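You operate a simulated robot arm through the tools that you are given. There is no shell and no other tool. Be economical: measure what you need, move in short steps, check, and stop when the job is done.

The job below is to be done with a simulated two-armed robot. You get a single attempt, and the scene is never put back.

JOB
Put the ticket holder that says "23" from the left end of the front desk on the customer side of counter 23 and the ticket holder marked "20" on the open shelf of the shelf cupboard. Take the desk calendar and leave it on the grey tray. Put the can from the left end of the front desk on the output tray of the black printer. Fetch the tea bag from the top of the small desk and set it on the top of the back desk. Count the closed signs on the top of the small desk, then put as many of the withdrawal holders from the top of the small desk on the blue tray. Put one of the glasses from the top of the corner cupboard on the top of the sealing table. Close the left archive cupboard door. Take the teal notes from the top of the wall desk and leave it in the middle blue file tray. Switch the grey printer power switch off. Switch the banding machine switch on. Any order will do. Set down upright: ticket holder, can, withdrawal holder, glass.

It is judged by the outcome, as a careful person would: the job done as asked, and still so three seconds after it is handed in. It fails if anything else is knocked over, pushed out of place, dropped, spilled or broken.

ROBOT AND FRAMES
Two 6-joint arms with two-finger parallel grippers on one trunk, on a base that drives. Base frame: it is fixed to the floor where the robot stands at the start and does not move with it; the origin is under the middle of the robot, x ahead of it, y to its left, z up; the surface under the hand at the start is at about z = 750. Readings come in mm, rad, newtons and seconds.
The left shoulder is at the start at [60, 187, 1072], the right one opposite. With the tool pointing down near the work surface each hand reaches from about 220 to 620 mm from the robot's upright axis, wherever it stands, measured 20 degrees to its own side. Places, roughly: banding machine switch [-2200, -100, 900]; blue tray [2500, 3250, 750]; can [750, 0, 750]; closed sign [2750, 2750, 750]; customer side of counter 23 [-3000, -700, 800]; desk calendar [250, -500, 750]; glass (7x7x9 cm) [3700, 4300, 800]; grey printer power switch [400, -1500, 1000]; grey tray [-1500, 1500, 750]; left archive cupboard door [4800, 1400, 400]; middle blue file tray (25x30 cm) [4980, -140, 780]; open shelf of the shelf cupboard [500, -4100, 500]; output tray of the black printer (23x24 cm) [2500, -180, 960]; tea bag [2500, 2750, 750]; teal notes [5000, -1500, 750]; ticket holder [750, 500, 750]; top of the back desk [2700, -700, 800]; top of the sealing table [-400, 4200, 800]; withdrawal holder [3000, 2750, 750]. Payload 1.57 kg a hand.
The TCP of each hand is the grasp point between the finger pads, 30 mm short of the fingertips. In the tool frame z runs along the fingers and y along their closing line. Largest opening 110 mm; finger width 24, thickness 12; the body of the gripper, 48 by 112 mm, starts 78 mm behind the TCP.
Orientation is that of the tool frame in the base frame, as a unit quaternion [w, x, y, z]. With the fingers straight down and closing along the base's y, the tool's x points along the base's -x, its y along +y and its z along -z.

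CONTROLS
- The arms move only by the tool servo_tool. It takes "left_plan", "right_plan" or both (then of equal length, played together; a hand with none holds still); each is a list that holds one entry, the list of rows, each a list of 7 numbers: the turn, a rotation vector about the tool's x, y, z in units of 60 degrees (1.0 is 60 degrees), then the shift along the tool's x, y, z in units of 200 mm (1.0 is 200 mm), then the finger opening in mm, from 0 to 110. In form: [[[ax, ay, az, x, y, z, hand], ...]]. A call has 1 to 20 rows; each row is the pose to reach, as a shift and turn from the pose commanded when the call began, along the tool's axes at that moment. A call with a number of a shift or a turn outside -1 to 1 is refused whole. A row lasts 0.2 s, in which the tool goes at most 50 mm and 0.15 rad; a call with a longer step from one row to the next is refused whole, and so is a gripper value outside its range. A pose out of reach is approached as far as the arm can. The call stops where the force on the tool passes 40 N (or 10 N more than at its start, if that is more) or the arm is blocked; 0.2 s more then pass. Each finger travels about 153 mm/s and halts on what it meets, pressing with about 27 N; the grip force reading is that of the motor and also rises with nothing between the fingers. The clock runs only during rows and for 0.2 s after the last one: add rows that repeat a pose to give the fingers time. The reply holds the time, the measured pose of the TCP, the force on the tool along the base axes, the opening and the grip force, in the units named above and with some noise, with the torque about the TCP (base axes, N m) and any sound that the robot's microphone picked up.
- Cameras (640 x 400 px; columns grow to the right, rows downward): "scene" is now at [11.2, 13.1, 1605.6]; the picture's right is [0.22, -0.98, 0.00], its down [-0.81, -0.18, -0.56] and it looks along [0.55, 0.12, -0.83] (base axes); focal length 251 px, centre (320, 200). "left" rides on the left gripper at [70, -16, -141] in its tool frame; the picture's right is [0.23, 0.97, 0.00], its down [-0.86, 0.20, -0.48] and it looks along [-0.47, 0.11, 0.88] (tool axes); focal length 222 px, centre (320, 200). "right" rides on the right gripper at [70, 16, -141] in its tool frame; the picture's right is [-0.23, 0.97, 0.00], its down [-0.86, -0.20, -0.48] and it looks along [-0.47, -0.11, 0.88] (tool axes); focal length 222 px, centre (320, 200). There is no depth. A picture from a camera that has moved, and an enlarged one, comes with that camera's place and axes in the base frame and with its lens.
- capture(camera): a new picture of that camera. The clock stands still meanwhile.
- slide_trunk(by): slides the trunk up (or, below 0, down) by that many mm; the arms and the scene camera ride with it, the base frame stays. It gives what a move gives, with no picture.
- drive_base(legs): drives the robot by 1 to 6 legs, each [ahead, left, turn to the left] in mm, mm and rad, along the robot's own axes; the way and the turn of a leg run together, so that a leg with both is an arc; at most 1500 mm and 3.142 rad a leg. The arms and the cameras ride along, it lands a little off, and it stops where it bumps. It gives what a move gives.
- pan_tilt(pan, tilt): turns the head with the scene camera to pan (to the left, within 1.501 rad either way) and tilt (down, from -0.506 to 1.204), counted from straight ahead of the robot. It gives what a move gives.
- close_up(camera, box): a new picture of the part [left, top, right, bottom] of that camera's present view, enlarged. The clock stands still meanwhile.
- finish_job(): hands the job in; it is judged then, once.

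Go step by step. Nothing tells you exact positions but the pictures and the camera data: compare them with the known pose of the tool, close in by small moves and look again before you grip or let go. The budget is 535 turns and 316 pictures, counting those below and the enlarged ones. Unless the task says otherwise, let go and move clear before handing in, and close with one line.

The tools are called after "Emit:" by a JSON object that holds its "name" and its "arguments". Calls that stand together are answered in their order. servo_tool: Moves the arms, as the interface text tells. Its arguments: {"type":"object","properties":{"left_plan":{"type":"array"},"right_plan":{"type":"array"}},"required":[]} The other tools are called the same way: slide_trunk (by) slides the trunk up or down; drive_base (legs) drives the base; pan_tilt (pan, tilt) turns the head that bears the scene camera; capture (camera) takes a picture; close_up (camera, box) takes an enlarged picture of a part of a camera's view; finish_job () hands the job in.

At the start:

```text
t: 0.0
left_position: [377.3, 346.4, 1007.9]
left_orientation: [0.001, 0.0, 1.0, 0.0]
left_contact_force: [0.2, 0.0, 0.6]
left_wrist_torque: [0.04, -0.03, 0.0]
left_width: 109.9
left_gripper_force: 0.0
right_position: [343.2, 11.8, 1043.2]
right_orientation: [0.0, 0.0, 1.0, 0.0]
right_contact_force: [-0.1, -0.4, 0.2]
right_wrist_torque: [-0.03, -0.01, -0.02]
right_width: 110.0
right_gripper_force: 0.1
trunk travel left (down, up): [-700.0, 290.0]
robot x, y, heading: [0.2, -4.3, 0.001]
head pan, tilt: [0.218, 0.977]
```

scene: 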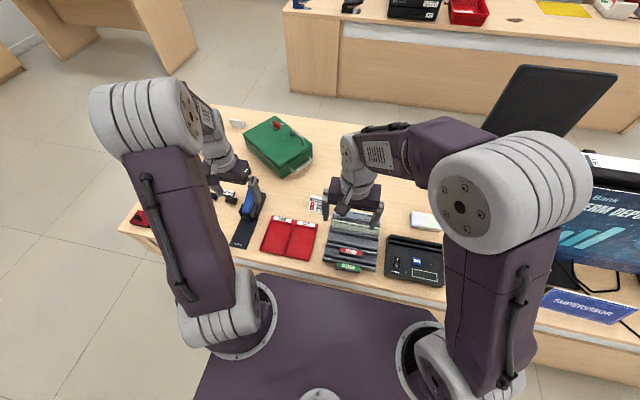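
right: 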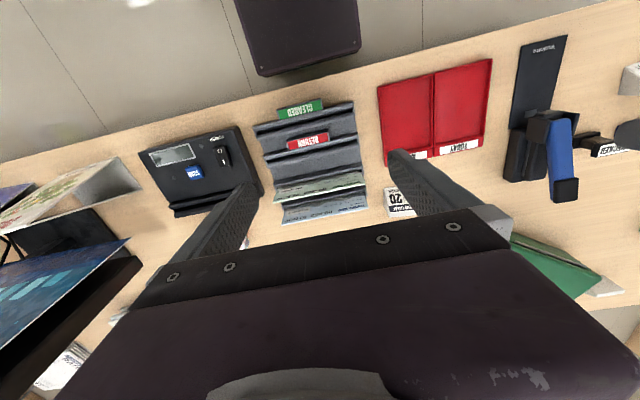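
left: 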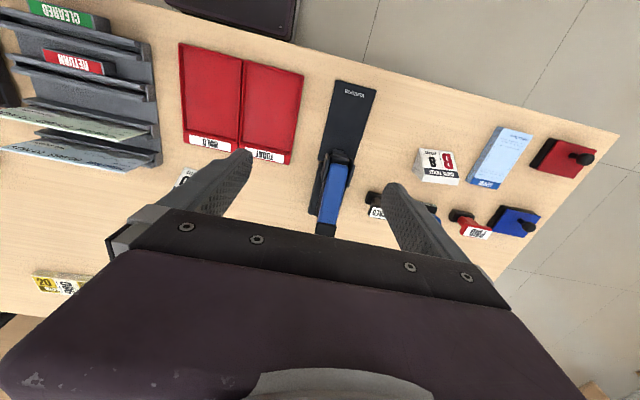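

I see the front desk ahead with the arms hiding parts of it. First I look closer at the desk's left end and the rest of the desk.

Emit:
{"name": "close_up", "arguments": {"camera": "scene", "box": [110, 80, 450, 290]}}

Emit:
{"name": "close_up", "arguments": {"camera": "left", "box": [0, 130, 240, 320]}}

Emit:
{"name": "pan_tilt", "arguments": {"pan": 0.6, "tilt": 0.7}}

Emit:
{"name": "capture", "arguments": {"camera": "scene"}}

Emit:
{"name": "pan_tilt", "arguments": {"pan": -0.5, "tilt": 0.6}}

Emit:
{"name": "capture", "arguments": {"camera": "scene"}}

```text
1.88 times, centred on (280, 185) of scene
camera zoom: at [11.2, 13.1, 1605.6], right [0.22, -0.98, 0.0], down [-0.81, -0.18, -0.56], along [0.55, 0.12, -0.83], focal length 473 px, centre (395, 228)
```

zoom: 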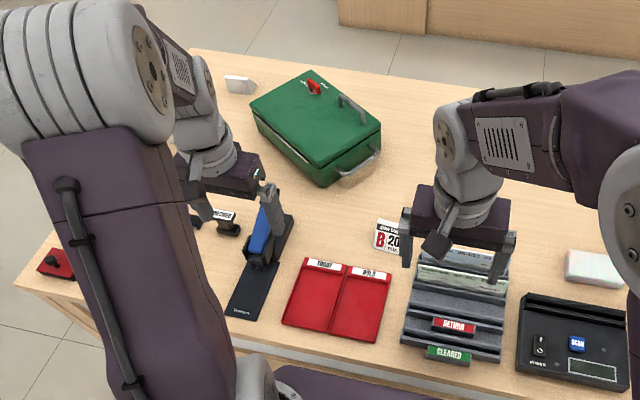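

```text
2.11 times, centred on (120, 225) of left
camera zoom: at [306.1, 329.5, 1148.7], right [-0.23, 0.97, 0.0], down [0.86, 0.2, 0.48], along [0.47, 0.11, -0.88], focal length 468 px, centre (741, 147)
```

zoom: 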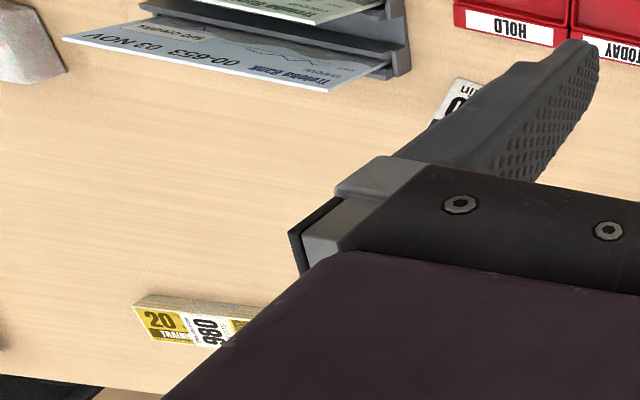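

```text
t: 0.8
left_position: [378.3, 345.1, 1007.4]
left_orientation: [0.0, 0.0, 1.0, 0.0]
left_contact_force: [-0.1, 0.3, -0.2]
left_wrist_torque: [0.02, -0.02, -0.01]
left_width: 110.2
left_gripper_force: 0.0
right_position: [342.4, 10.2, 1043.0]
right_orientation: [0.0, -0.001, 1.0, 0.0]
right_contact_force: [-0.5, 0.5, 0.3]
right_wrist_torque: [0.01, 0.01, 0.0]
right_width: 110.1
right_gripper_force: 0.0
trunk travel left (down, up): [-700.0, 290.0]
robot x, y, heading: [-1.2, -0.3, -0.002]
head pan, tilt: [0.6, 0.7]
```

```text
310 pictures are left
camera scene: at [11.9, 45.5, 1627.3], right [0.56, -0.83, 0.0], down [-0.53, -0.36, -0.76], along [0.63, 0.43, -0.64], focal length 251 px, centre (320, 200)
```

scene: 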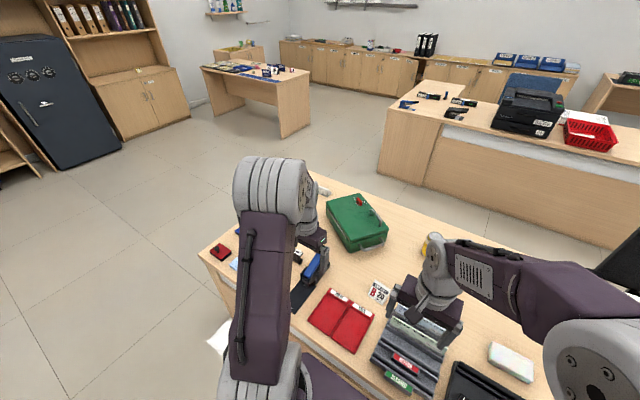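

```text
t: 2.2
left_position: [376.1, 346.2, 1007.0]
left_orientation: [0.001, 0.0, 1.0, 0.0]
left_contact_force: [-0.5, 0.2, 0.1]
left_wrist_torque: [0.05, -0.01, 0.02]
left_width: 110.0
left_gripper_force: 0.1
right_position: [343.6, 11.3, 1043.3]
right_orientation: [0.0, -0.001, 1.0, 0.0]
right_contact_force: [0.5, -0.8, 0.2]
right_wrist_torque: [0.01, 0.0, 0.02]
right_width: 109.9
right_gripper_force: 0.1
trunk travel left (down, up): [-700.0, 290.0]
robot x, y, heading: [2.0, -0.6, -0.0]
head pan, tilt: [-0.499, 0.6]
```

```text
309 pictures are left
camera scene: at [19.5, -44.5, 1636.0], right [-0.48, -0.88, 0.0], down [-0.5, 0.27, -0.83], along [0.72, -0.39, -0.56], focal length 251 px, centre (320, 200)
```

scene: 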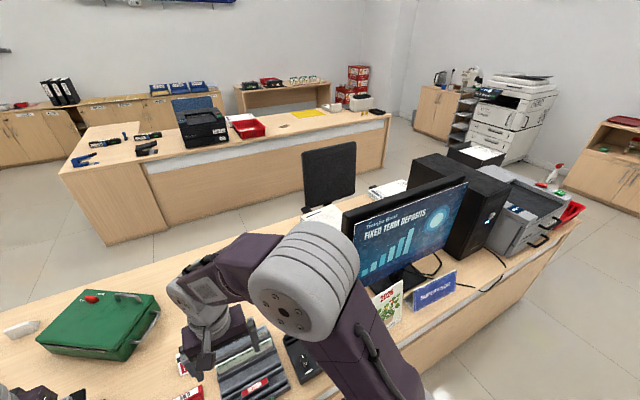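

Desk items are partly hidden by the arms. I back off half a metre and look at the desk enlarged.

Emit:
{"name": "drive_base", "arguments": {"legs": [[-500, 300, -0.2]]}}

Emit:
{"name": "pan_tilt", "arguments": {"pan": 0.1, "tilt": 0.6}}

Emit:
{"name": "capture", "arguments": {"camera": "scene"}}

Emit:
{"name": "close_up", "arguments": {"camera": "scene", "box": [160, 140, 400, 290]}}

```text
t: 5.6
left_position: [-43.1, 617.5, 1007.0]
left_orientation: [0.0, 0.102, 0.995, 0.0]
left_contact_force: [0.0, 0.7, -0.4]
left_wrist_torque: [-0.02, 0.0, 0.01]
left_width: 110.2
left_gripper_force: 0.0
right_position: [-144.3, 295.7, 1043.3]
right_orientation: [0.0, 0.102, 0.995, 0.0]
right_contact_force: [-0.1, 0.2, 0.1]
right_wrist_torque: [0.0, -0.03, -0.01]
right_width: 110.1
right_gripper_force: 0.1
trunk travel left (down, up): [-700.0, 290.0]
robot x, y, heading: [-481.8, 354.5, -0.204]
head pan, tilt: [-0.499, 0.6]
```

```text
t: 6.6
left_position: [-43.4, 617.6, 1007.8]
left_orientation: [0.0, 0.102, 0.995, 0.0]
left_contact_force: [0.7, -0.6, 0.5]
left_wrist_torque: [0.0, 0.0, -0.01]
left_width: 109.9
left_gripper_force: 0.0
right_position: [-143.9, 296.0, 1043.0]
right_orientation: [0.0, 0.101, 0.995, 0.0]
right_contact_force: [0.1, 0.2, 0.0]
right_wrist_torque: [0.0, 0.03, -0.01]
right_width: 110.0
right_gripper_force: 0.1
trunk travel left (down, up): [-700.0, 290.0]
robot x, y, heading: [-484.5, 356.0, -0.201]
head pan, tilt: [0.099, 0.6]
```

```text
308 pictures are left
camera scene: at [-451.5, 355.0, 1636.0], right [-0.11, -0.99, 0.0], down [-0.56, 0.06, -0.82], along [0.82, -0.09, -0.57], focal length 251 px, centre (320, 200)
```

scene: 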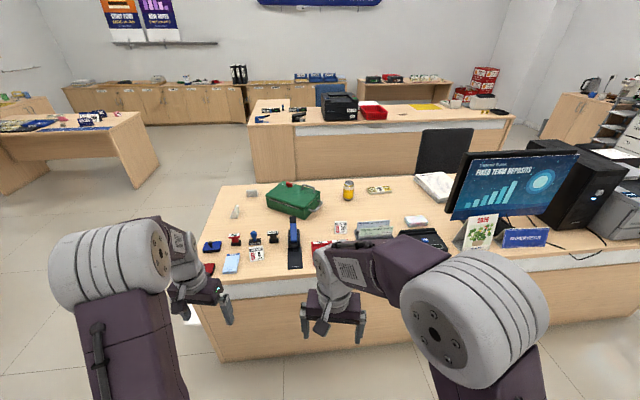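

```text
2.67 times, centred on (280, 215) of scene
camera zoom: at [-451.5, 355.0, 1636.0], right [-0.11, -0.99, 0.0], down [-0.56, 0.06, -0.82], along [0.82, -0.09, -0.57], focal length 670 px, centre (427, 160)
```

zoom: 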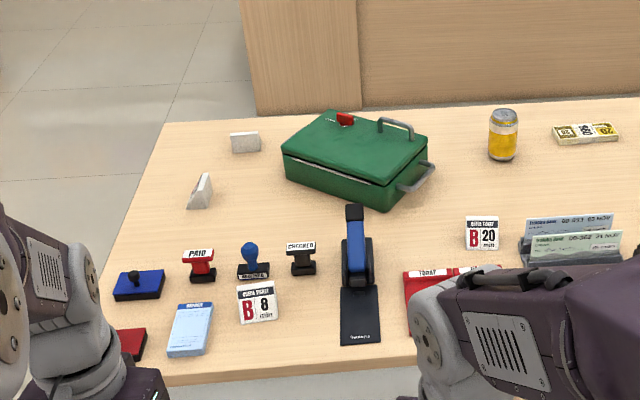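

The "20" holder is B20 near (545,145), the can near (776,48), and two other ticket holders facing away lie near (915,635) and (736,710). I drive round to the desk's left end to read those.

Emit:
{"name": "drive_base", "arguments": {"legs": [[7, 900, 0], [1020, 220, 0], [0, 0, -1.37]]}}

Emit:
{"name": "pan_tilt", "arguments": {"pan": 0.0, "tilt": 0.9}}

Emit:
{"name": "capture", "arguments": {"camera": "scene"}}

Emit:
{"name": "capture", "arguments": {"camera": "left"}}

```text
t: 19.8
left_position: [1117.3, 887.9, 1006.5]
left_orientation: [0.0, 0.703, 0.711, 0.001]
left_contact_force: [0.0, 0.2, -0.2]
left_wrist_torque: [-0.02, 0.0, 0.0]
left_width: 110.0
left_gripper_force: 0.1
right_position: [783.4, 916.6, 1043.8]
right_orientation: [0.0, 0.703, 0.711, 0.0]
right_contact_force: [-0.7, -0.4, -1.0]
right_wrist_torque: [0.0, 0.02, 0.01]
right_width: 110.1
right_gripper_force: 0.0
trunk travel left (down, up): [-700.0, 290.0]
robot x, y, heading: [761.8, 1262.9, -1.558]
head pan, tilt: [0.099, 0.6]
```

```text
t: 20.6
left_position: [1118.1, 886.5, 1007.6]
left_orientation: [0.0, 0.703, 0.712, 0.0]
left_contact_force: [-0.1, 0.0, -0.2]
left_wrist_torque: [0.01, 0.0, 0.0]
left_width: 110.0
left_gripper_force: 0.0
right_position: [783.2, 916.2, 1043.5]
right_orientation: [0.001, 0.703, 0.711, -0.001]
right_contact_force: [-0.6, -0.4, 0.0]
right_wrist_torque: [0.01, -0.01, 0.0]
right_width: 110.2
right_gripper_force: 0.1
trunk travel left (down, up): [-700.0, 290.0]
robot x, y, heading: [765.6, 1258.9, -1.561]
head pan, tilt: [0.0, 0.901]
```

```text
306 pictures are left
camera scene: at [768.8, 1241.3, 1611.3], right [-1.0, -0.01, 0.0], down [-0.01, 0.78, -0.62], along [0.01, -0.62, -0.78], focal length 251 px, centre (320, 200)
```

scene: 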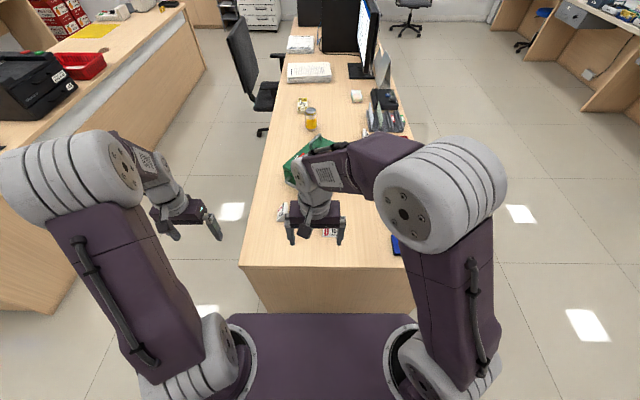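

```text
305 pictures are left
camera left: at [1099.6, 956.0, 1148.6], right [0.97, 0.24, 0.0], down [0.21, -0.85, 0.48], along [0.11, -0.46, -0.88], focal length 222 px, centre (320, 200)
```

left: 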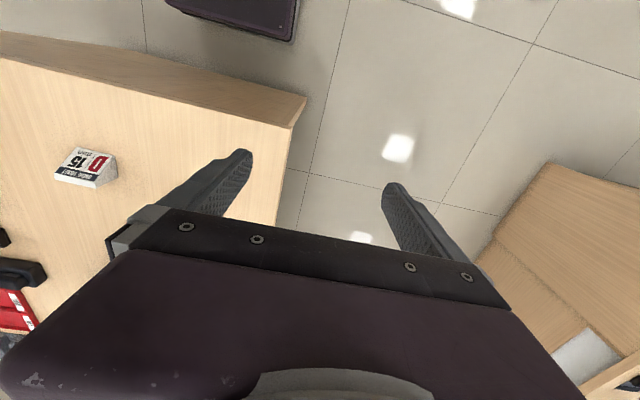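

The far one reads D 15. I enlarge the other one and the right hand's view.

Emit:
{"name": "close_up", "arguments": {"camera": "scene", "box": [260, 200, 360, 260]}}

Emit:
{"name": "capture", "arguments": {"camera": "right"}}

```text
6.40 times, centred on (310, 230) of scene
camera zoom: at [768.8, 1241.3, 1611.3], right [-1.0, -0.01, 0.0], down [-0.01, 0.78, -0.62], along [0.01, -0.62, -0.78], focal length 1607 px, centre (384, 8)
```

zoom: 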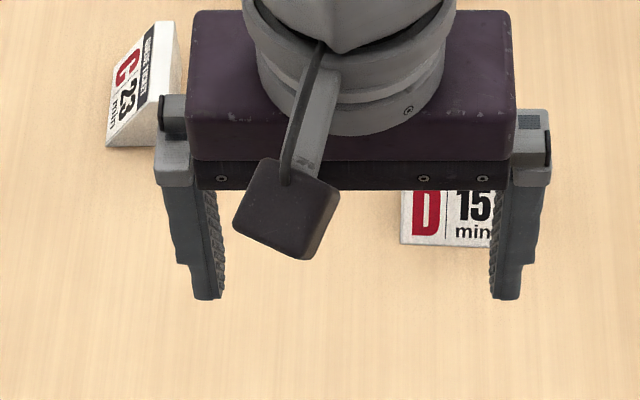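

```text
303 pictures are left
camera right: at [796.9, 985.7, 1184.5], right [0.98, -0.21, 0.0], down [-0.19, -0.86, 0.48], along [-0.1, -0.47, -0.88], focal length 222 px, centre (320, 200)
```

right: 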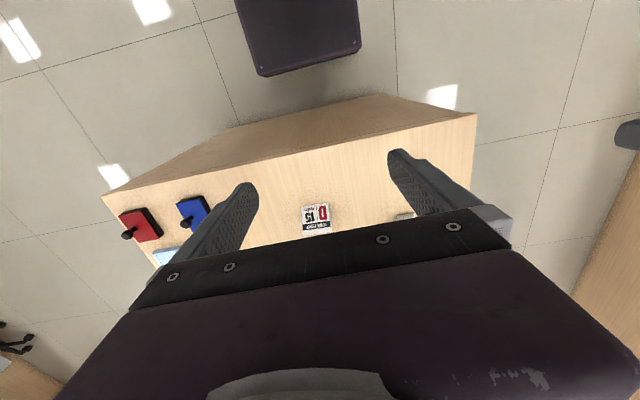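

C 23 is the holder near (930,645), facing away from robot; D 15 is the other. I move 90 mm closer and bring the left hand above it to look.

Emit:
{"name": "drive_base", "arguments": {"legs": [[90, 0, 0]]}}

Emit:
{"name": "servo_tool", "arguments": {"left_plan": [[[0, 0, 0, -0.2, -0.23, 0.1, 110], [0, 0, 0, -0.4, -0.46, 0.2, 110], [0, 0, 0, -0.6, -0.69, 0.3, 110], [0, 0, 0, -0.78, -0.92, 0.4, 110], [0, 0, 0, -0.78, -0.92, 0.6, 110]]]}}

Emit:
{"name": "capture", "arguments": {"camera": "left"}}

```text
t: 21.7
left_position: [1119.3, 798.2, 1007.3]
left_orientation: [0.0, 0.702, 0.712, 0.0]
left_contact_force: [0.2, -0.1, -0.4]
left_wrist_torque: [0.02, -0.01, 0.02]
left_width: 110.0
left_gripper_force: 0.1
right_position: [783.1, 827.1, 1043.9]
right_orientation: [-0.001, 0.702, 0.712, 0.0]
right_contact_force: [-0.2, -0.3, 0.0]
right_wrist_torque: [0.01, 0.02, 0.01]
right_width: 109.8
right_gripper_force: 0.1
trunk travel left (down, up): [-700.0, 290.0]
robot x, y, heading: [766.7, 1169.8, -1.56]
head pan, tilt: [0.0, 0.901]
```

```text
refused: row 1 steps farther than a row can; nothing moved
```

```text
302 pictures are left
camera left: at [1101.1, 867.6, 1148.9], right [0.97, 0.24, 0.0], down [0.21, -0.85, 0.48], along [0.12, -0.46, -0.88], focal length 222 px, centre (320, 200)
```

left: 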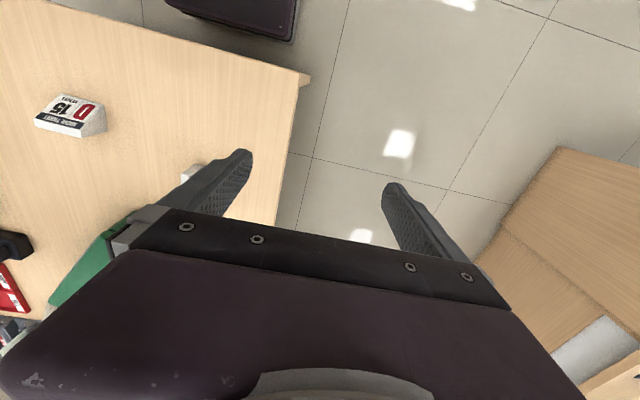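

Step sizes must stay under 50 mm a row; I repeat with finer rows.

Emit:
{"name": "servo_tool", "arguments": {"left_plan": [[[0, 0, 0, -0.13, -0.153, 0.1, 110], [0, 0, 0, -0.26, -0.307, 0.2, 110], [0, 0, 0, -0.39, -0.46, 0.3, 110], [0, 0, 0, -0.52, -0.613, 0.4, 110], [0, 0, 0, -0.65, -0.767, 0.5, 110], [0, 0, 0, -0.78, -0.92, 0.6, 110]]]}}

Emit:
{"name": "capture", "arguments": {"camera": "left"}}

```text
t: 23.1
left_position: [939.2, 634.2, 884.9]
left_orientation: [-0.001, 0.703, 0.712, 0.0]
left_contact_force: [-0.4, -0.4, 0.6]
left_wrist_torque: [-0.01, -0.03, 0.01]
left_width: 110.1
left_gripper_force: 0.1
right_position: [784.1, 824.8, 1042.1]
right_orientation: [0.0, 0.703, 0.712, 0.001]
right_contact_force: [0.0, 0.0, 0.7]
right_wrist_torque: [-0.02, 0.01, -0.02]
right_width: 110.3
right_gripper_force: 0.0
trunk travel left (down, up): [-700.0, 290.0]
robot x, y, heading: [768.7, 1167.4, -1.56]
head pan, tilt: [0.0, 0.901]
```

```text
301 pictures are left
camera left: at [921.1, 704.1, 1026.2], right [0.97, 0.24, 0.0], down [0.21, -0.85, 0.48], along [0.12, -0.46, -0.88], focal length 222 px, centre (320, 200)
```

left: 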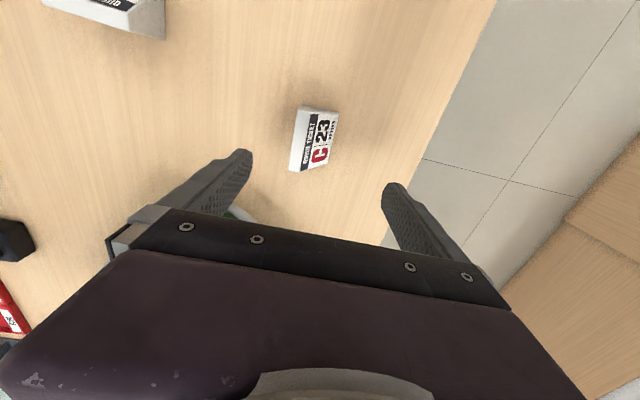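

C 23 sits around (932,638), 70 mm wide along y. I turn the left hand 90° so it closes across the width.

Emit:
{"name": "servo_tool", "arguments": {"left_plan": [[[0, 0, 0.14, 0.02, -0.035, 0, 110], [0, 0, 0.28, 0.02, -0.035, 0, 110], [0, 0, 0.42, 0.02, -0.035, 0, 110], [0, 0, 0.56, 0.02, -0.035, 0, 110], [0, 0, 0.7, 0.02, -0.035, 0, 110], [0, 0, 0.75, 0.02, -0.035, 0, 110]]]}}

Emit:
{"name": "servo_tool", "arguments": {"left_plan": [[[0, 0, 0.14, 0, 0, 0, 110], [0, 0, 0.28, 0, 0, 0, 110], [0, 0, 0.42, 0, 0, 0, 110], [0, 0, 0.56, 0, 0, 0, 110], [0, 0, 0.7, 0, 0, 0, 110], [0, 0, 0.75, 0, 0, 0, 110]]]}}

Emit:
{"name": "capture", "arguments": {"camera": "left"}}

```text
t: 24.5
left_position: [928.6, 644.3, 887.1]
left_orientation: [-0.001, 0.921, 0.388, 0.0]
left_contact_force: [0.1, 0.0, 0.4]
left_wrist_torque: [-0.05, 0.01, -0.02]
left_width: 110.0
left_gripper_force: 0.0
right_position: [784.1, 827.5, 1043.6]
right_orientation: [0.0, 0.702, 0.712, 0.0]
right_contact_force: [0.2, 1.1, -0.5]
right_wrist_torque: [0.01, -0.02, 0.01]
right_width: 110.1
right_gripper_force: 0.0
trunk travel left (down, up): [-700.0, 290.0]
robot x, y, heading: [768.5, 1168.4, -1.556]
head pan, tilt: [0.0, 0.901]
```

```text
t: 25.9
left_position: [930.7, 643.8, 887.0]
left_orientation: [0.001, 1.0, 0.006, 0.001]
left_contact_force: [-0.2, 0.1, 0.2]
left_wrist_torque: [0.01, 0.0, 0.0]
left_width: 109.9
left_gripper_force: 0.1
right_position: [785.2, 826.9, 1043.2]
right_orientation: [0.0, 0.702, 0.712, 0.0]
right_contact_force: [0.7, -0.5, -0.3]
right_wrist_torque: [0.02, 0.01, 0.0]
right_width: 110.2
right_gripper_force: 0.1
trunk travel left (down, up): [-700.0, 290.0]
robot x, y, heading: [766.7, 1168.3, -1.554]
head pan, tilt: [0.0, 0.901]
```

```text
300 pictures are left
camera left: at [999.4, 660.5, 1028.7], right [0.24, -0.97, 0.0], down [-0.85, -0.21, 0.48], along [-0.46, -0.11, -0.88], focal length 222 px, centre (320, 200)
```

left: 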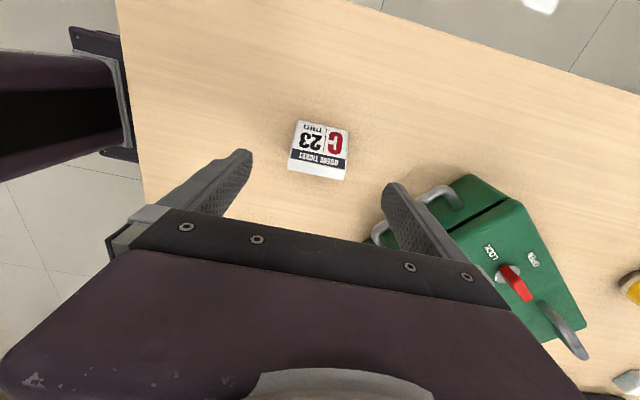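

The hand is centred over C 23. I descend, with the fingers slightly narrowed to clear the green box, and grip.

Emit:
{"name": "servo_tool", "arguments": {"left_plan": [[[0, 0, 0, 0, 0, 0.12, 96], [0, 0, 0, 0, 0, 0.24, 96], [0, 0, 0, 0, 0, 0.36, 96], [0, 0, 0, 0, 0, 0.49, 96], [0, 0, 0, 0, 0, 0.49, 60], [0, 0, 0, 0, 0, 0.49, 50], [0, 0, 0, 0, 0, 0.49, 50]]]}}

Emit:
{"name": "capture", "arguments": {"camera": "left"}}

```text
t: 27.5
left_position: [932.6, 647.5, 789.8]
left_orientation: [0.001, 1.0, 0.007, 0.001]
left_contact_force: [1.0, 0.7, -0.1]
left_wrist_torque: [0.03, -0.01, -0.03]
left_width: 63.2
left_gripper_force: 26.9
right_position: [783.2, 826.8, 1044.3]
right_orientation: [0.0, 0.702, 0.713, 0.0]
right_contact_force: [0.1, 0.4, 0.1]
right_wrist_torque: [0.0, -0.02, 0.0]
right_width: 110.3
right_gripper_force: 0.1
trunk travel left (down, up): [-700.0, 290.0]
robot x, y, heading: [768.2, 1172.9, -1.557]
head pan, tilt: [0.0, 0.901]
```

```text
299 pictures are left
camera left: at [1000.2, 663.4, 929.9], right [0.24, -0.97, 0.0], down [-0.85, -0.21, 0.48], along [-0.46, -0.12, -0.88], focal length 222 px, centre (320, 200)
```

left: 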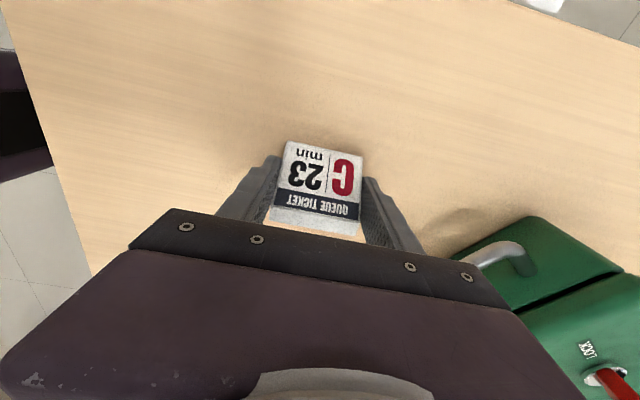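

C 23 is firmly held. I lift it, draw it back to a carrying place, and drive round to the front of the desk for the calendar.

Emit:
{"name": "servo_tool", "arguments": {"left_plan": [[[0, 0, 0, 0, 0, -0.2, 50], [0, 0, 0, 0, 0, -0.4, 50], [0, 0, 0, 0.06, -0.15, -0.57, 50], [0, 0, 0, 0.15, -0.3, -0.74, 50], [0, 0, 0, 0.25, -0.45, -0.88, 50], [0, 0, 0, 0.35, -0.63, -1.0, 50], [0, 0, 0, 0.45, -0.8, -1.0, 50]]]}}

Emit:
{"name": "drive_base", "arguments": {"legs": [[-150, 0, 0], [0, -1100, 0], [0, 0, 1.557], [0, -1400, 0]]}}

Emit:
{"name": "pan_tilt", "arguments": {"pan": -0.4, "tilt": 0.6}}

Emit:
{"name": "capture", "arguments": {"camera": "scene"}}

```text
t: 29.1
left_position: [1021.0, 805.1, 986.4]
left_orientation: [0.0, 1.0, 0.007, 0.0]
left_contact_force: [-0.1, 0.3, -0.1]
left_wrist_torque: [-0.01, 0.0, 0.05]
left_width: 63.2
left_gripper_force: 26.8
right_position: [784.4, 827.5, 1043.9]
right_orientation: [-0.001, 0.702, 0.712, 0.0]
right_contact_force: [-0.1, 0.2, 0.3]
right_wrist_torque: [-0.01, -0.04, -0.03]
right_width: 109.9
right_gripper_force: 0.0
trunk travel left (down, up): [-700.0, 290.0]
robot x, y, heading: [770.5, 1170.9, -1.553]
head pan, tilt: [0.0, 0.901]
```

```text
t: 46.1
left_position: [-55.0, 140.9, 986.0]
left_orientation: [0.001, 0.725, 0.689, 0.0]
left_contact_force: [-1.0, -0.4, -1.3]
left_wrist_torque: [0.02, 0.03, 0.01]
left_width: 63.2
left_gripper_force: 26.6
right_position: [-93.8, -92.1, 1042.5]
right_orientation: [-0.001, 0.025, 1.0, 0.0]
right_contact_force: [-0.6, 0.2, 0.4]
right_wrist_torque: [0.02, 0.0, 0.01]
right_width: 110.1
right_gripper_force: 0.1
trunk travel left (down, up): [-700.0, 290.0]
robot x, y, heading: [-438.4, -84.5, -0.048]
head pan, tilt: [0.0, 0.901]
```

```text
t: 47.0
left_position: [-54.8, 141.4, 984.7]
left_orientation: [0.0, 0.724, 0.69, 0.0]
left_contact_force: [1.4, -0.6, -1.3]
left_wrist_torque: [0.01, -0.01, 0.01]
left_width: 63.4
left_gripper_force: 26.8
right_position: [-92.9, -90.8, 1043.6]
right_orientation: [-0.001, 0.024, 1.0, 0.0]
right_contact_force: [1.0, -0.2, 0.0]
right_wrist_torque: [0.01, -0.02, 0.0]
right_width: 110.1
right_gripper_force: 0.0
trunk travel left (down, up): [-700.0, 290.0]
robot x, y, heading: [-438.0, -85.9, -0.047]
head pan, tilt: [-0.4, 0.6]
```

```text
298 pictures are left
camera scene: at [-415.6, -124.0, 1636.0], right [-0.43, -0.9, 0.0], down [-0.51, 0.24, -0.82], along [0.74, -0.36, -0.57], focal length 251 px, centre (320, 200)
```

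scene: 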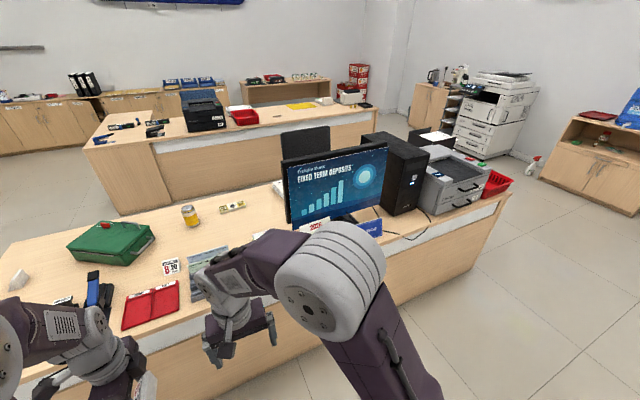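

Next I drive up to the desk in front of the calendar and look at it with the right-hand camera.

Emit:
{"name": "drive_base", "arguments": {"legs": [[0, -260, 0.047], [290, 0, 0]]}}

Emit:
{"name": "capture", "arguments": {"camera": "right"}}

Emit:
{"name": "pan_tilt", "arguments": {"pan": -0.5, "tilt": 0.9}}

Emit:
{"name": "capture", "arguments": {"camera": "scene"}}

```text
t: 50.5
left_position: [215.7, -97.2, 985.4]
left_orientation: [0.0, 0.706, 0.708, -0.001]
left_contact_force: [-0.4, -1.0, -0.1]
left_wrist_torque: [0.02, 0.0, 0.02]
left_width: 63.3
left_gripper_force: 27.3
right_position: [189.8, -332.2, 1044.7]
right_orientation: [0.0, -0.001, 1.0, 0.0]
right_contact_force: [-0.2, 0.6, -0.8]
right_wrist_torque: [0.02, -0.03, -0.03]
right_width: 109.7
right_gripper_force: 0.1
trunk travel left (down, up): [-700.0, 290.0]
robot x, y, heading: [-153.2, -342.2, 0.005]
head pan, tilt: [-0.4, 0.6]
```

```text
297 pictures are left
camera right: at [119.3, -317.0, 1184.8], right [0.22, 0.97, 0.0], down [0.86, -0.2, 0.48], along [0.47, -0.11, -0.88], focal length 222 px, centre (320, 200)
```

right: 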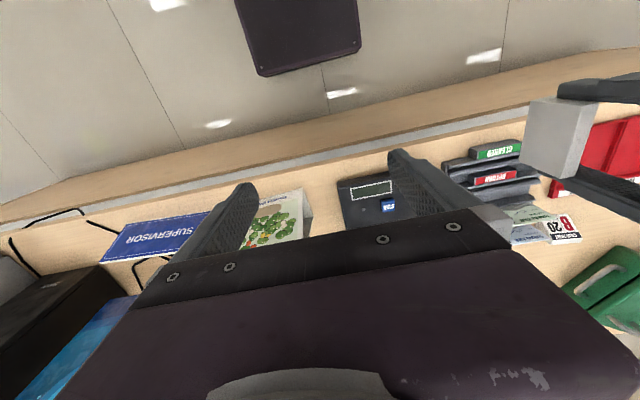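

```text
t: 51.3
left_position: [217.6, -99.5, 985.8]
left_orientation: [0.0, 0.705, 0.709, 0.0]
left_contact_force: [0.2, 0.5, -0.6]
left_wrist_torque: [-0.02, -0.03, 0.0]
left_width: 63.4
left_gripper_force: 26.6
right_position: [191.4, -332.3, 1042.0]
right_orientation: [-0.001, -0.002, 1.0, 0.0]
right_contact_force: [0.5, -0.2, 1.3]
right_wrist_torque: [0.0, 0.03, 0.05]
right_width: 109.6
right_gripper_force: 0.1
trunk travel left (down, up): [-700.0, 290.0]
robot x, y, heading: [-155.1, -344.8, 0.005]
head pan, tilt: [-0.499, 0.901]
```

```text
296 pictures are left
camera scene: at [-143.7, -383.7, 1611.3], right [-0.48, -0.88, 0.0], down [-0.69, 0.37, -0.62], along [0.55, -0.3, -0.78], focal length 251 px, centre (320, 200)
```

scene: 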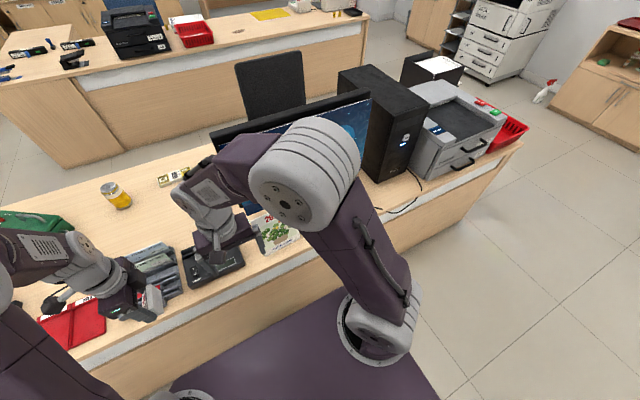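

The calendar stands around (335,-455). I bring the right hand over it for a better view.

Emit:
{"name": "servo_tool", "arguments": {"right_plan": [[[0, 0, 0, -0.11, -0.16, 0, 110], [0, 0, 0, -0.22, -0.32, 0, 110], [0, 0, 0, -0.33, -0.48, 0.0, 110], [0, 0, 0, -0.43, -0.64, 0.0, 110]]]}}

Emit:
{"name": "capture", "arguments": {"camera": "right"}}

```text
t: 52.3
left_position: [217.9, -98.3, 986.3]
left_orientation: [-0.001, 0.706, 0.708, 0.0]
left_contact_force: [-0.8, 0.5, -1.6]
left_wrist_torque: [0.01, -0.02, 0.03]
left_width: 63.5
left_gripper_force: 26.7
right_position: [278.1, -463.6, 1041.0]
right_orientation: [0.0, -0.002, 1.0, 0.0]
right_contact_force: [-0.6, -0.8, -0.3]
right_wrist_torque: [0.01, 0.02, 0.02]
right_width: 109.9
right_gripper_force: 0.1
trunk travel left (down, up): [-700.0, 290.0]
robot x, y, heading: [-151.8, -344.6, 0.006]
head pan, tilt: [-0.499, 0.901]
```

```text
295 pictures are left
camera right: at [207.7, -447.7, 1183.1], right [0.22, 0.97, 0.0], down [0.86, -0.2, 0.48], along [0.47, -0.11, -0.88], focal length 222 px, centre (320, 200)
```

right: 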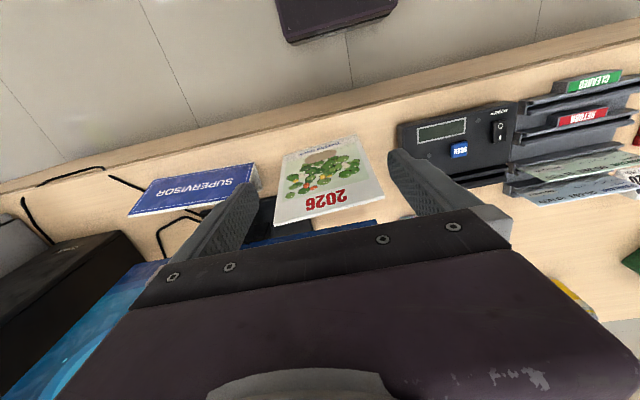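

The calendar's ridge runs near x=355, y −548…−398, height about 185 mm. I turn the right hand to close along x and centre above the ridge.

Emit:
{"name": "servo_tool", "arguments": {"right_plan": [[[0, 0, -0.13, -0.064, -0.008, 0, 80], [0, 0, -0.26, -0.128, -0.017, 0, 80], [0, 0, -0.39, -0.192, -0.025, 0, 80], [0, 0, -0.52, -0.256, -0.033, 0, 80], [0, 0, -0.65, -0.32, -0.042, 0, 80], [0, 0, -0.78, -0.385, -0.05, 0, 80]]]}}

Emit:
{"name": "servo_tool", "arguments": {"right_plan": [[[0, 0, -0.13, 0, 0, 0, 80], [0, 0, -0.26, 0, 0, 0, 80], [0, 0, -0.39, 0, 0, 0, 80], [0, 0, -0.52, 0, 0, 0, 80], [0, 0, -0.65, 0, 0, 0, 80], [0, 0, -0.78, 0, 0, 0, 80]]]}}

Emit:
{"name": "capture", "arguments": {"camera": "right"}}

```text
t: 53.7
left_position: [217.7, -97.9, 985.7]
left_orientation: [0.0, 0.706, 0.708, 0.0]
left_contact_force: [0.9, 0.4, -0.7]
left_wrist_torque: [0.02, 0.01, 0.01]
left_width: 63.3
left_gripper_force: 26.7
right_position: [354.9, -470.1, 1042.9]
right_orientation: [0.0, -0.399, 0.917, 0.0]
right_contact_force: [-0.5, 0.8, 0.6]
right_wrist_torque: [0.01, 0.04, 0.01]
right_width: 80.1
right_gripper_force: 0.1
trunk travel left (down, up): [-700.0, 290.0]
robot x, y, heading: [-150.2, -346.1, 0.002]
head pan, tilt: [-0.499, 0.901]
```

```text
t: 55.1
left_position: [216.0, -98.0, 986.5]
left_orientation: [0.0, 0.706, 0.708, 0.0]
left_contact_force: [-0.5, 0.3, -0.5]
left_wrist_torque: [0.01, 0.01, 0.01]
left_width: 63.5
left_gripper_force: 26.8
right_position: [354.6, -470.7, 1042.2]
right_orientation: [0.0, 0.731, -0.683, 0.0]
right_contact_force: [0.2, -0.1, 0.2]
right_wrist_torque: [-0.01, 0.03, -0.01]
right_width: 80.1
right_gripper_force: 0.0
trunk travel left (down, up): [-700.0, 290.0]
robot x, y, heading: [-148.5, -344.7, 0.001]
head pan, tilt: [-0.499, 0.901]
```

```text
294 pictures are left
camera right: at [342.3, -541.7, 1183.9], right [-0.99, 0.16, 0.0], down [0.14, 0.87, 0.48], along [0.08, 0.47, -0.88], focal length 222 px, centre (320, 200)
```

right: 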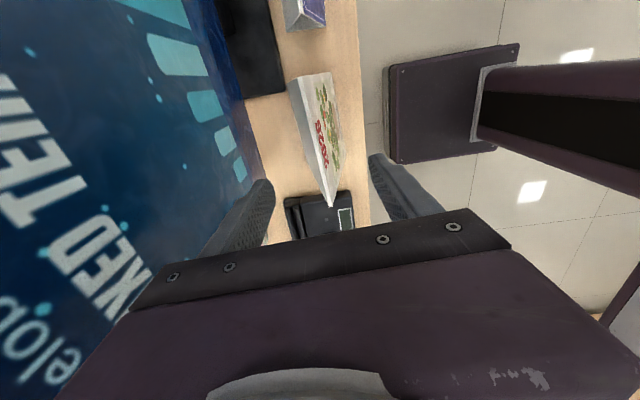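

Ridge is centred near (362,-472) with a bit more yaw. I align, descend and grip the ridge.

Emit:
{"name": "servo_tool", "arguments": {"right_plan": [[[0, 0, -0.08, 0.007, -0.037, 0.0, 80], [0, 0, -0.08, 0.007, -0.037, 0.2, 80], [0, 0, -0.08, 0.007, -0.037, 0.4, 80], [0, 0, -0.08, 0.007, -0.037, 0.61, 80]]]}}

Emit:
{"name": "capture", "arguments": {"camera": "right"}}

```text
t: 56.1
left_position: [217.5, -98.2, 985.5]
left_orientation: [0.0, 0.706, 0.708, -0.001]
left_contact_force: [-0.4, 0.1, -0.5]
left_wrist_torque: [0.03, 0.02, 0.01]
left_width: 63.4
left_gripper_force: 27.1
right_position: [363.2, -471.7, 919.7]
right_orientation: [0.0, 0.758, -0.652, 0.0]
right_contact_force: [0.3, -0.4, 0.1]
right_wrist_torque: [0.01, -0.02, -0.03]
right_width: 80.1
right_gripper_force: 0.0
trunk travel left (down, up): [-700.0, 290.0]
robot x, y, heading: [-153.5, -344.1, 0.006]
head pan, tilt: [-0.499, 0.901]
```

```text
293 pictures are left
camera right: at [356.6, -542.3, 1062.0], right [-1.0, 0.08, 0.0], down [0.07, 0.88, 0.48], along [0.04, 0.48, -0.88], focal length 222 px, centre (320, 200)
```

right: 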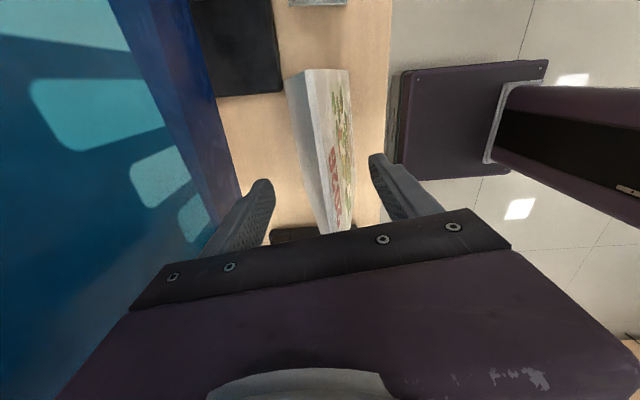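

Emit:
{"name": "servo_tool", "arguments": {"right_plan": [[[0, 0, 0, 0, 0, 0.0, 50], [0, 0, 0, 0, 0, 0, 20], [0, 0, 0, 0, 0, 0, 5], [0, 0, 0, 0, 0, 0, 5]]]}}

Emit:
{"name": "servo_tool", "arguments": {"right_plan": [[[0, 0, 0, 0, 0, -0.15, 5], [0, 0, 0, 0, 0, -0.3, 5]]]}}

Emit:
{"name": "capture", "arguments": {"camera": "right"}}

```text
t: 57.1
left_position: [216.0, -98.7, 985.8]
left_orientation: [0.0, 0.706, 0.708, 0.0]
left_contact_force: [0.0, -0.1, -0.3]
left_wrist_torque: [-0.02, 0.0, -0.01]
left_width: 63.4
left_gripper_force: 27.5
right_position: [362.0, -470.8, 922.9]
right_orientation: [0.0, 0.758, -0.652, 0.0]
right_contact_force: [-2.3, -1.2, 3.9]
right_wrist_torque: [-0.23, 0.17, -0.45]
right_width: 23.8
right_gripper_force: 27.1
trunk travel left (down, up): [-700.0, 290.0]
robot x, y, heading: [-148.3, -344.9, 0.0]
head pan, tilt: [-0.499, 0.901]
```

```text
t: 57.7
left_position: [216.4, -98.3, 986.4]
left_orientation: [0.0, 0.706, 0.709, 0.0]
left_contact_force: [-0.8, 0.0, -1.4]
left_wrist_torque: [-0.01, -0.02, -0.01]
left_width: 63.4
left_gripper_force: 27.9
right_position: [359.6, -470.8, 982.4]
right_orientation: [-0.001, 0.758, -0.653, 0.0]
right_contact_force: [0.1, -0.8, -1.7]
right_wrist_torque: [-0.01, -0.03, -0.03]
right_width: 22.7
right_gripper_force: 27.1
trunk travel left (down, up): [-700.0, 290.0]
robot x, y, heading: [-152.8, -342.9, 0.0]
head pan, tilt: [-0.499, 0.901]
```

```text
292 pictures are left
camera right: at [353.3, -542.7, 1122.5], right [-1.0, 0.08, 0.0], down [0.07, 0.88, 0.48], along [0.04, 0.48, -0.88], focal length 222 px, centre (320, 200)
```

right: 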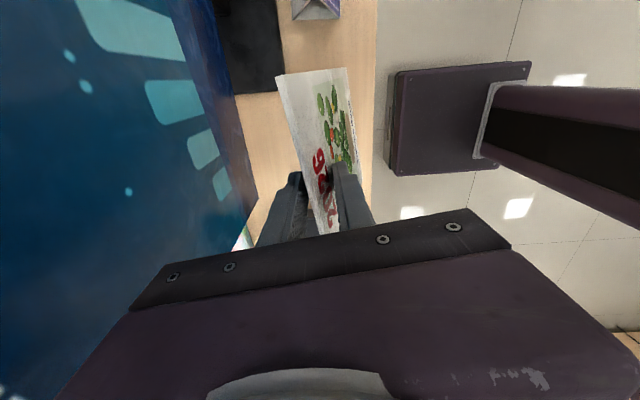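

The calendar is lifted. I pull it back and up, back away from the desk, and turn to look behind.

Emit:
{"name": "servo_tool", "arguments": {"right_plan": [[[0, 0, 0, 0, 0, -0.15, 5], [0, 0, 0, 0, 0, -0.3, 5], [0, 0, 0, -0.03, 0.2, -0.32, 5], [0, 0, 0, -0.06, 0.4, -0.32, 5], [0, 0, 0, -0.09, 0.6, -0.32, 5]]]}}

Emit:
{"name": "drive_base", "arguments": {"legs": [[-400, 0, 0], [0, 400, 0], [0, 0, 2.4]]}}

Emit:
{"name": "pan_tilt", "arguments": {"pan": 0.0, "tilt": 0.45}}

Emit:
{"name": "capture", "arguments": {"camera": "scene"}}

Emit:
{"name": "pan_tilt", "arguments": {"pan": 0.9, "tilt": 0.4}}

Emit:
{"name": "capture", "arguments": {"camera": "scene"}}

```text
t: 58.9
left_position: [216.3, -98.4, 987.1]
left_orientation: [0.001, 0.707, 0.708, 0.0]
left_contact_force: [-0.1, 0.5, -0.8]
left_wrist_torque: [-0.01, -0.05, -0.02]
left_width: 63.7
left_gripper_force: 26.9
right_position: [239.2, -473.0, 1046.4]
right_orientation: [-0.001, 0.758, -0.652, 0.001]
right_contact_force: [0.0, -0.7, -1.3]
right_wrist_torque: [0.0, -0.03, 0.01]
right_width: 22.5
right_gripper_force: 26.9
trunk travel left (down, up): [-700.0, 290.0]
robot x, y, heading: [-151.2, -345.3, -0.001]
head pan, tilt: [-0.499, 0.901]
```

```text
t: 69.2
left_position: [-989.6, 141.6, 986.6]
left_orientation: [0.0, -0.385, 0.923, 0.0]
left_contact_force: [-0.4, 0.6, -0.6]
left_wrist_torque: [-0.04, 0.02, 0.01]
left_width: 63.3
left_gripper_force: 27.3
right_position: [-742.6, 423.7, 1046.1]
right_orientation: [-0.001, 0.892, 0.451, 0.0]
right_contact_force: [0.1, 0.2, -2.4]
right_wrist_torque: [-0.02, 0.01, 0.01]
right_width: 22.2
right_gripper_force: 26.4
trunk travel left (down, up): [-700.0, 290.0]
robot x, y, heading: [-553.7, 56.4, 2.365]
head pan, tilt: [-0.499, 0.901]
```

```text
t: 70.1
left_position: [-989.7, 142.3, 985.5]
left_orientation: [0.0, -0.385, 0.923, -0.001]
left_contact_force: [0.1, 0.2, -0.2]
left_wrist_torque: [0.02, 0.01, -0.01]
left_width: 63.5
left_gripper_force: 26.3
right_position: [-741.5, 424.1, 1046.6]
right_orientation: [0.0, 0.892, 0.452, 0.0]
right_contact_force: [-0.4, -0.2, -2.6]
right_wrist_torque: [-0.01, 0.02, -0.02]
right_width: 22.1
right_gripper_force: 26.8
trunk travel left (down, up): [-700.0, 290.0]
robot x, y, heading: [-553.9, 55.6, 2.359]
head pan, tilt: [0.0, 0.45]
```

```text
291 pictures are left
camera scene: at [-574.6, 77.0, 1649.5], right [0.7, 0.71, 0.0], down [0.31, -0.31, -0.9], along [-0.64, 0.63, -0.44], focal length 251 px, centre (320, 200)
```

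scene: 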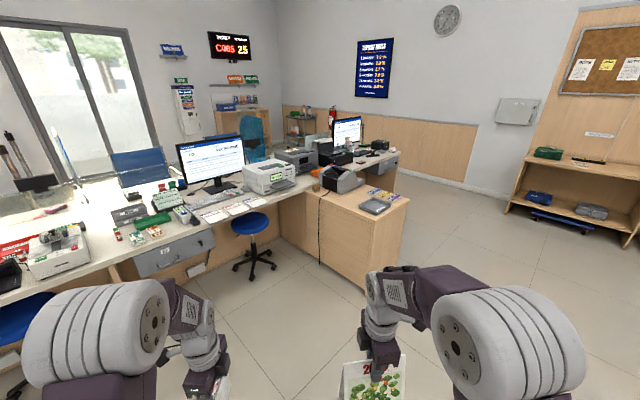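

```text
t: 71.3
left_position: [-990.1, 143.0, 986.2]
left_orientation: [0.001, -0.385, 0.923, 0.0]
left_contact_force: [-0.5, 0.2, -0.8]
left_wrist_torque: [0.03, -0.01, -0.02]
left_width: 63.4
left_gripper_force: 27.0
right_position: [-741.9, 423.6, 1046.8]
right_orientation: [0.0, 0.892, 0.452, 0.0]
right_contact_force: [0.3, -0.5, -1.3]
right_wrist_torque: [0.0, -0.01, 0.02]
right_width: 22.3
right_gripper_force: 27.1
trunk travel left (down, up): [-700.0, 290.0]
robot x, y, heading: [-553.8, 52.1, 2.364]
head pan, tilt: [0.901, 0.4]
```

```text
290 pictures are left
camera scene: at [-601.4, 1.3, 1654.2], right [-0.12, 0.99, 0.0], down [0.39, 0.05, -0.92], along [-0.91, -0.11, -0.39], focal length 251 px, centre (320, 200)
```

scene: 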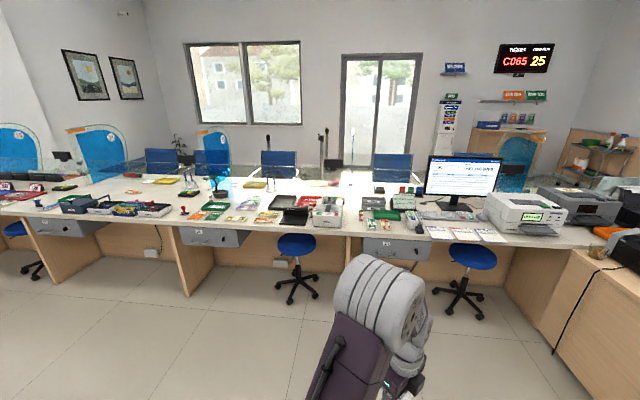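

The grey tray is on the low end cabinet near (-1510,1620). I enlarge the tray and the counters.

Emit:
{"name": "close_up", "arguments": {"camera": "scene", "box": [0, 120, 200, 245]}}

Emit:
{"name": "close_up", "arguments": {"camera": "scene", "box": [160, 130, 360, 255]}}

Emit:
{"name": "close_up", "arguments": {"camera": "scene", "box": [340, 130, 540, 255]}}

```text
3.20 times, centred on (100, 182) of scene
camera zoom: at [-601.4, 1.3, 1654.2], right [-0.12, 0.99, 0.0], down [0.39, 0.05, -0.92], along [-0.91, -0.11, -0.39], focal length 803 px, centre (1024, 256)
```

zoom: 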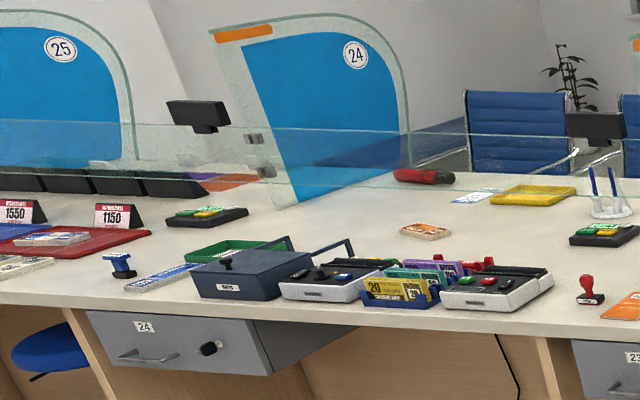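

```text
3.20 times, centred on (260, 192) of scene
camera zoom: at [-601.4, 1.3, 1654.2], right [-0.12, 0.99, 0.0], down [0.39, 0.05, -0.92], along [-0.91, -0.11, -0.39], focal length 803 px, centre (512, 224)
```

zoom: 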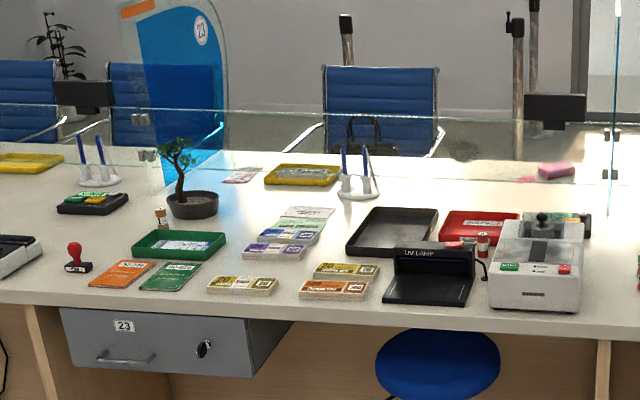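

```text
3.20 times, centred on (440, 192) of scene
camera zoom: at [-601.4, 1.3, 1654.2], right [-0.12, 0.99, 0.0], down [0.39, 0.05, -0.92], along [-0.91, -0.11, -0.39], focal length 803 px, centre (-64, 224)
```

zoom: 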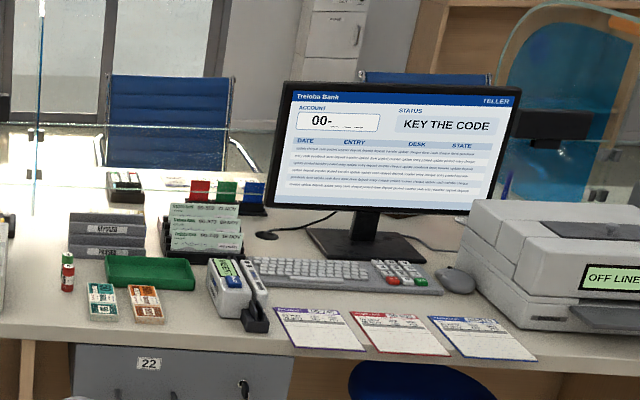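

Counter 23 is the bay at y −1350…+30 with the banding machine near its right. First the grey tray: I drive to its +x side.

Emit:
{"name": "drive_base", "arguments": {"legs": [[0, 0, 0.778], [0, -1420, 0], [400, 0, 0]]}}

Emit:
{"name": "pan_tilt", "arguments": {"pan": 0.0, "tilt": 0.6}}

Emit:
{"name": "capture", "arguments": {"camera": "scene"}}

Emit:
{"name": "capture", "arguments": {"camera": "right"}}

```text
t: 82.5
left_position: [-1298.0, 1266.7, 984.3]
left_orientation: [0.0, -0.69, 0.724, -0.001]
left_contact_force: [0.1, 0.0, -0.3]
left_wrist_torque: [-0.02, -0.02, 0.02]
left_width: 63.2
left_gripper_force: 27.1
right_position: [-1303.2, 1641.6, 1046.0]
right_orientation: [0.0, 0.672, 0.741, 0.0]
right_contact_force: [-0.1, 0.0, -1.7]
right_wrist_torque: [0.01, -0.03, 0.0]
right_width: 21.9
right_gripper_force: 27.1
trunk travel left (down, up): [-700.0, 290.0]
robot x, y, heading: [-917.6, 1497.0, 3.093]
head pan, tilt: [0.901, 0.4]
```

```text
t: 83.7
left_position: [-1300.1, 1266.6, 986.2]
left_orientation: [0.0, -0.689, 0.724, 0.0]
left_contact_force: [-0.4, -1.0, -0.3]
left_wrist_torque: [-0.02, -0.02, -0.01]
left_width: 63.6
left_gripper_force: 26.7
right_position: [-1304.6, 1639.8, 1045.4]
right_orientation: [-0.001, 0.672, 0.741, 0.0]
right_contact_force: [0.7, 0.5, -2.6]
right_wrist_torque: [0.02, 0.0, 0.04]
right_width: 22.0
right_gripper_force: 26.9
trunk travel left (down, up): [-700.0, 290.0]
robot x, y, heading: [-917.7, 1493.9, 3.092]
head pan, tilt: [0.0, 0.6]
```

```text
286 pictures are left
camera scene: at [-945.4, 1493.1, 1636.0], right [0.05, 1.0, 0.0], down [0.56, -0.03, -0.82], along [-0.82, 0.04, -0.57], focal length 251 px, centre (320, 200)
```

scene: 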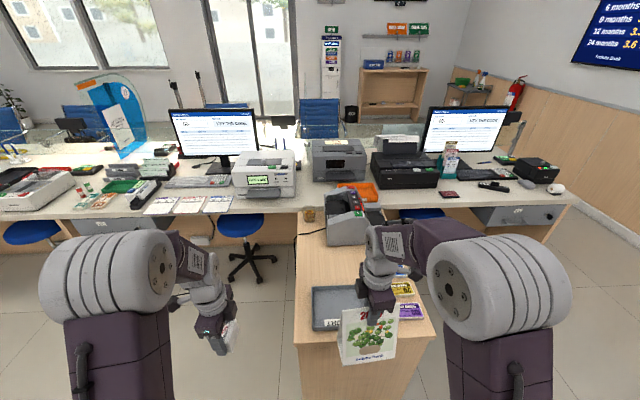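

```text
285 pictures are left
camera right: at [-1295.9, 1711.7, 1186.9], right [0.99, -0.13, 0.0], down [-0.12, -0.87, 0.48], along [-0.06, -0.47, -0.88], focal length 222 px, centre (320, 200)
```

right: 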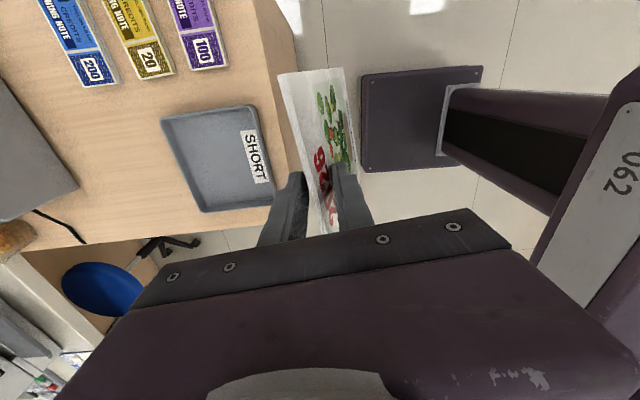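

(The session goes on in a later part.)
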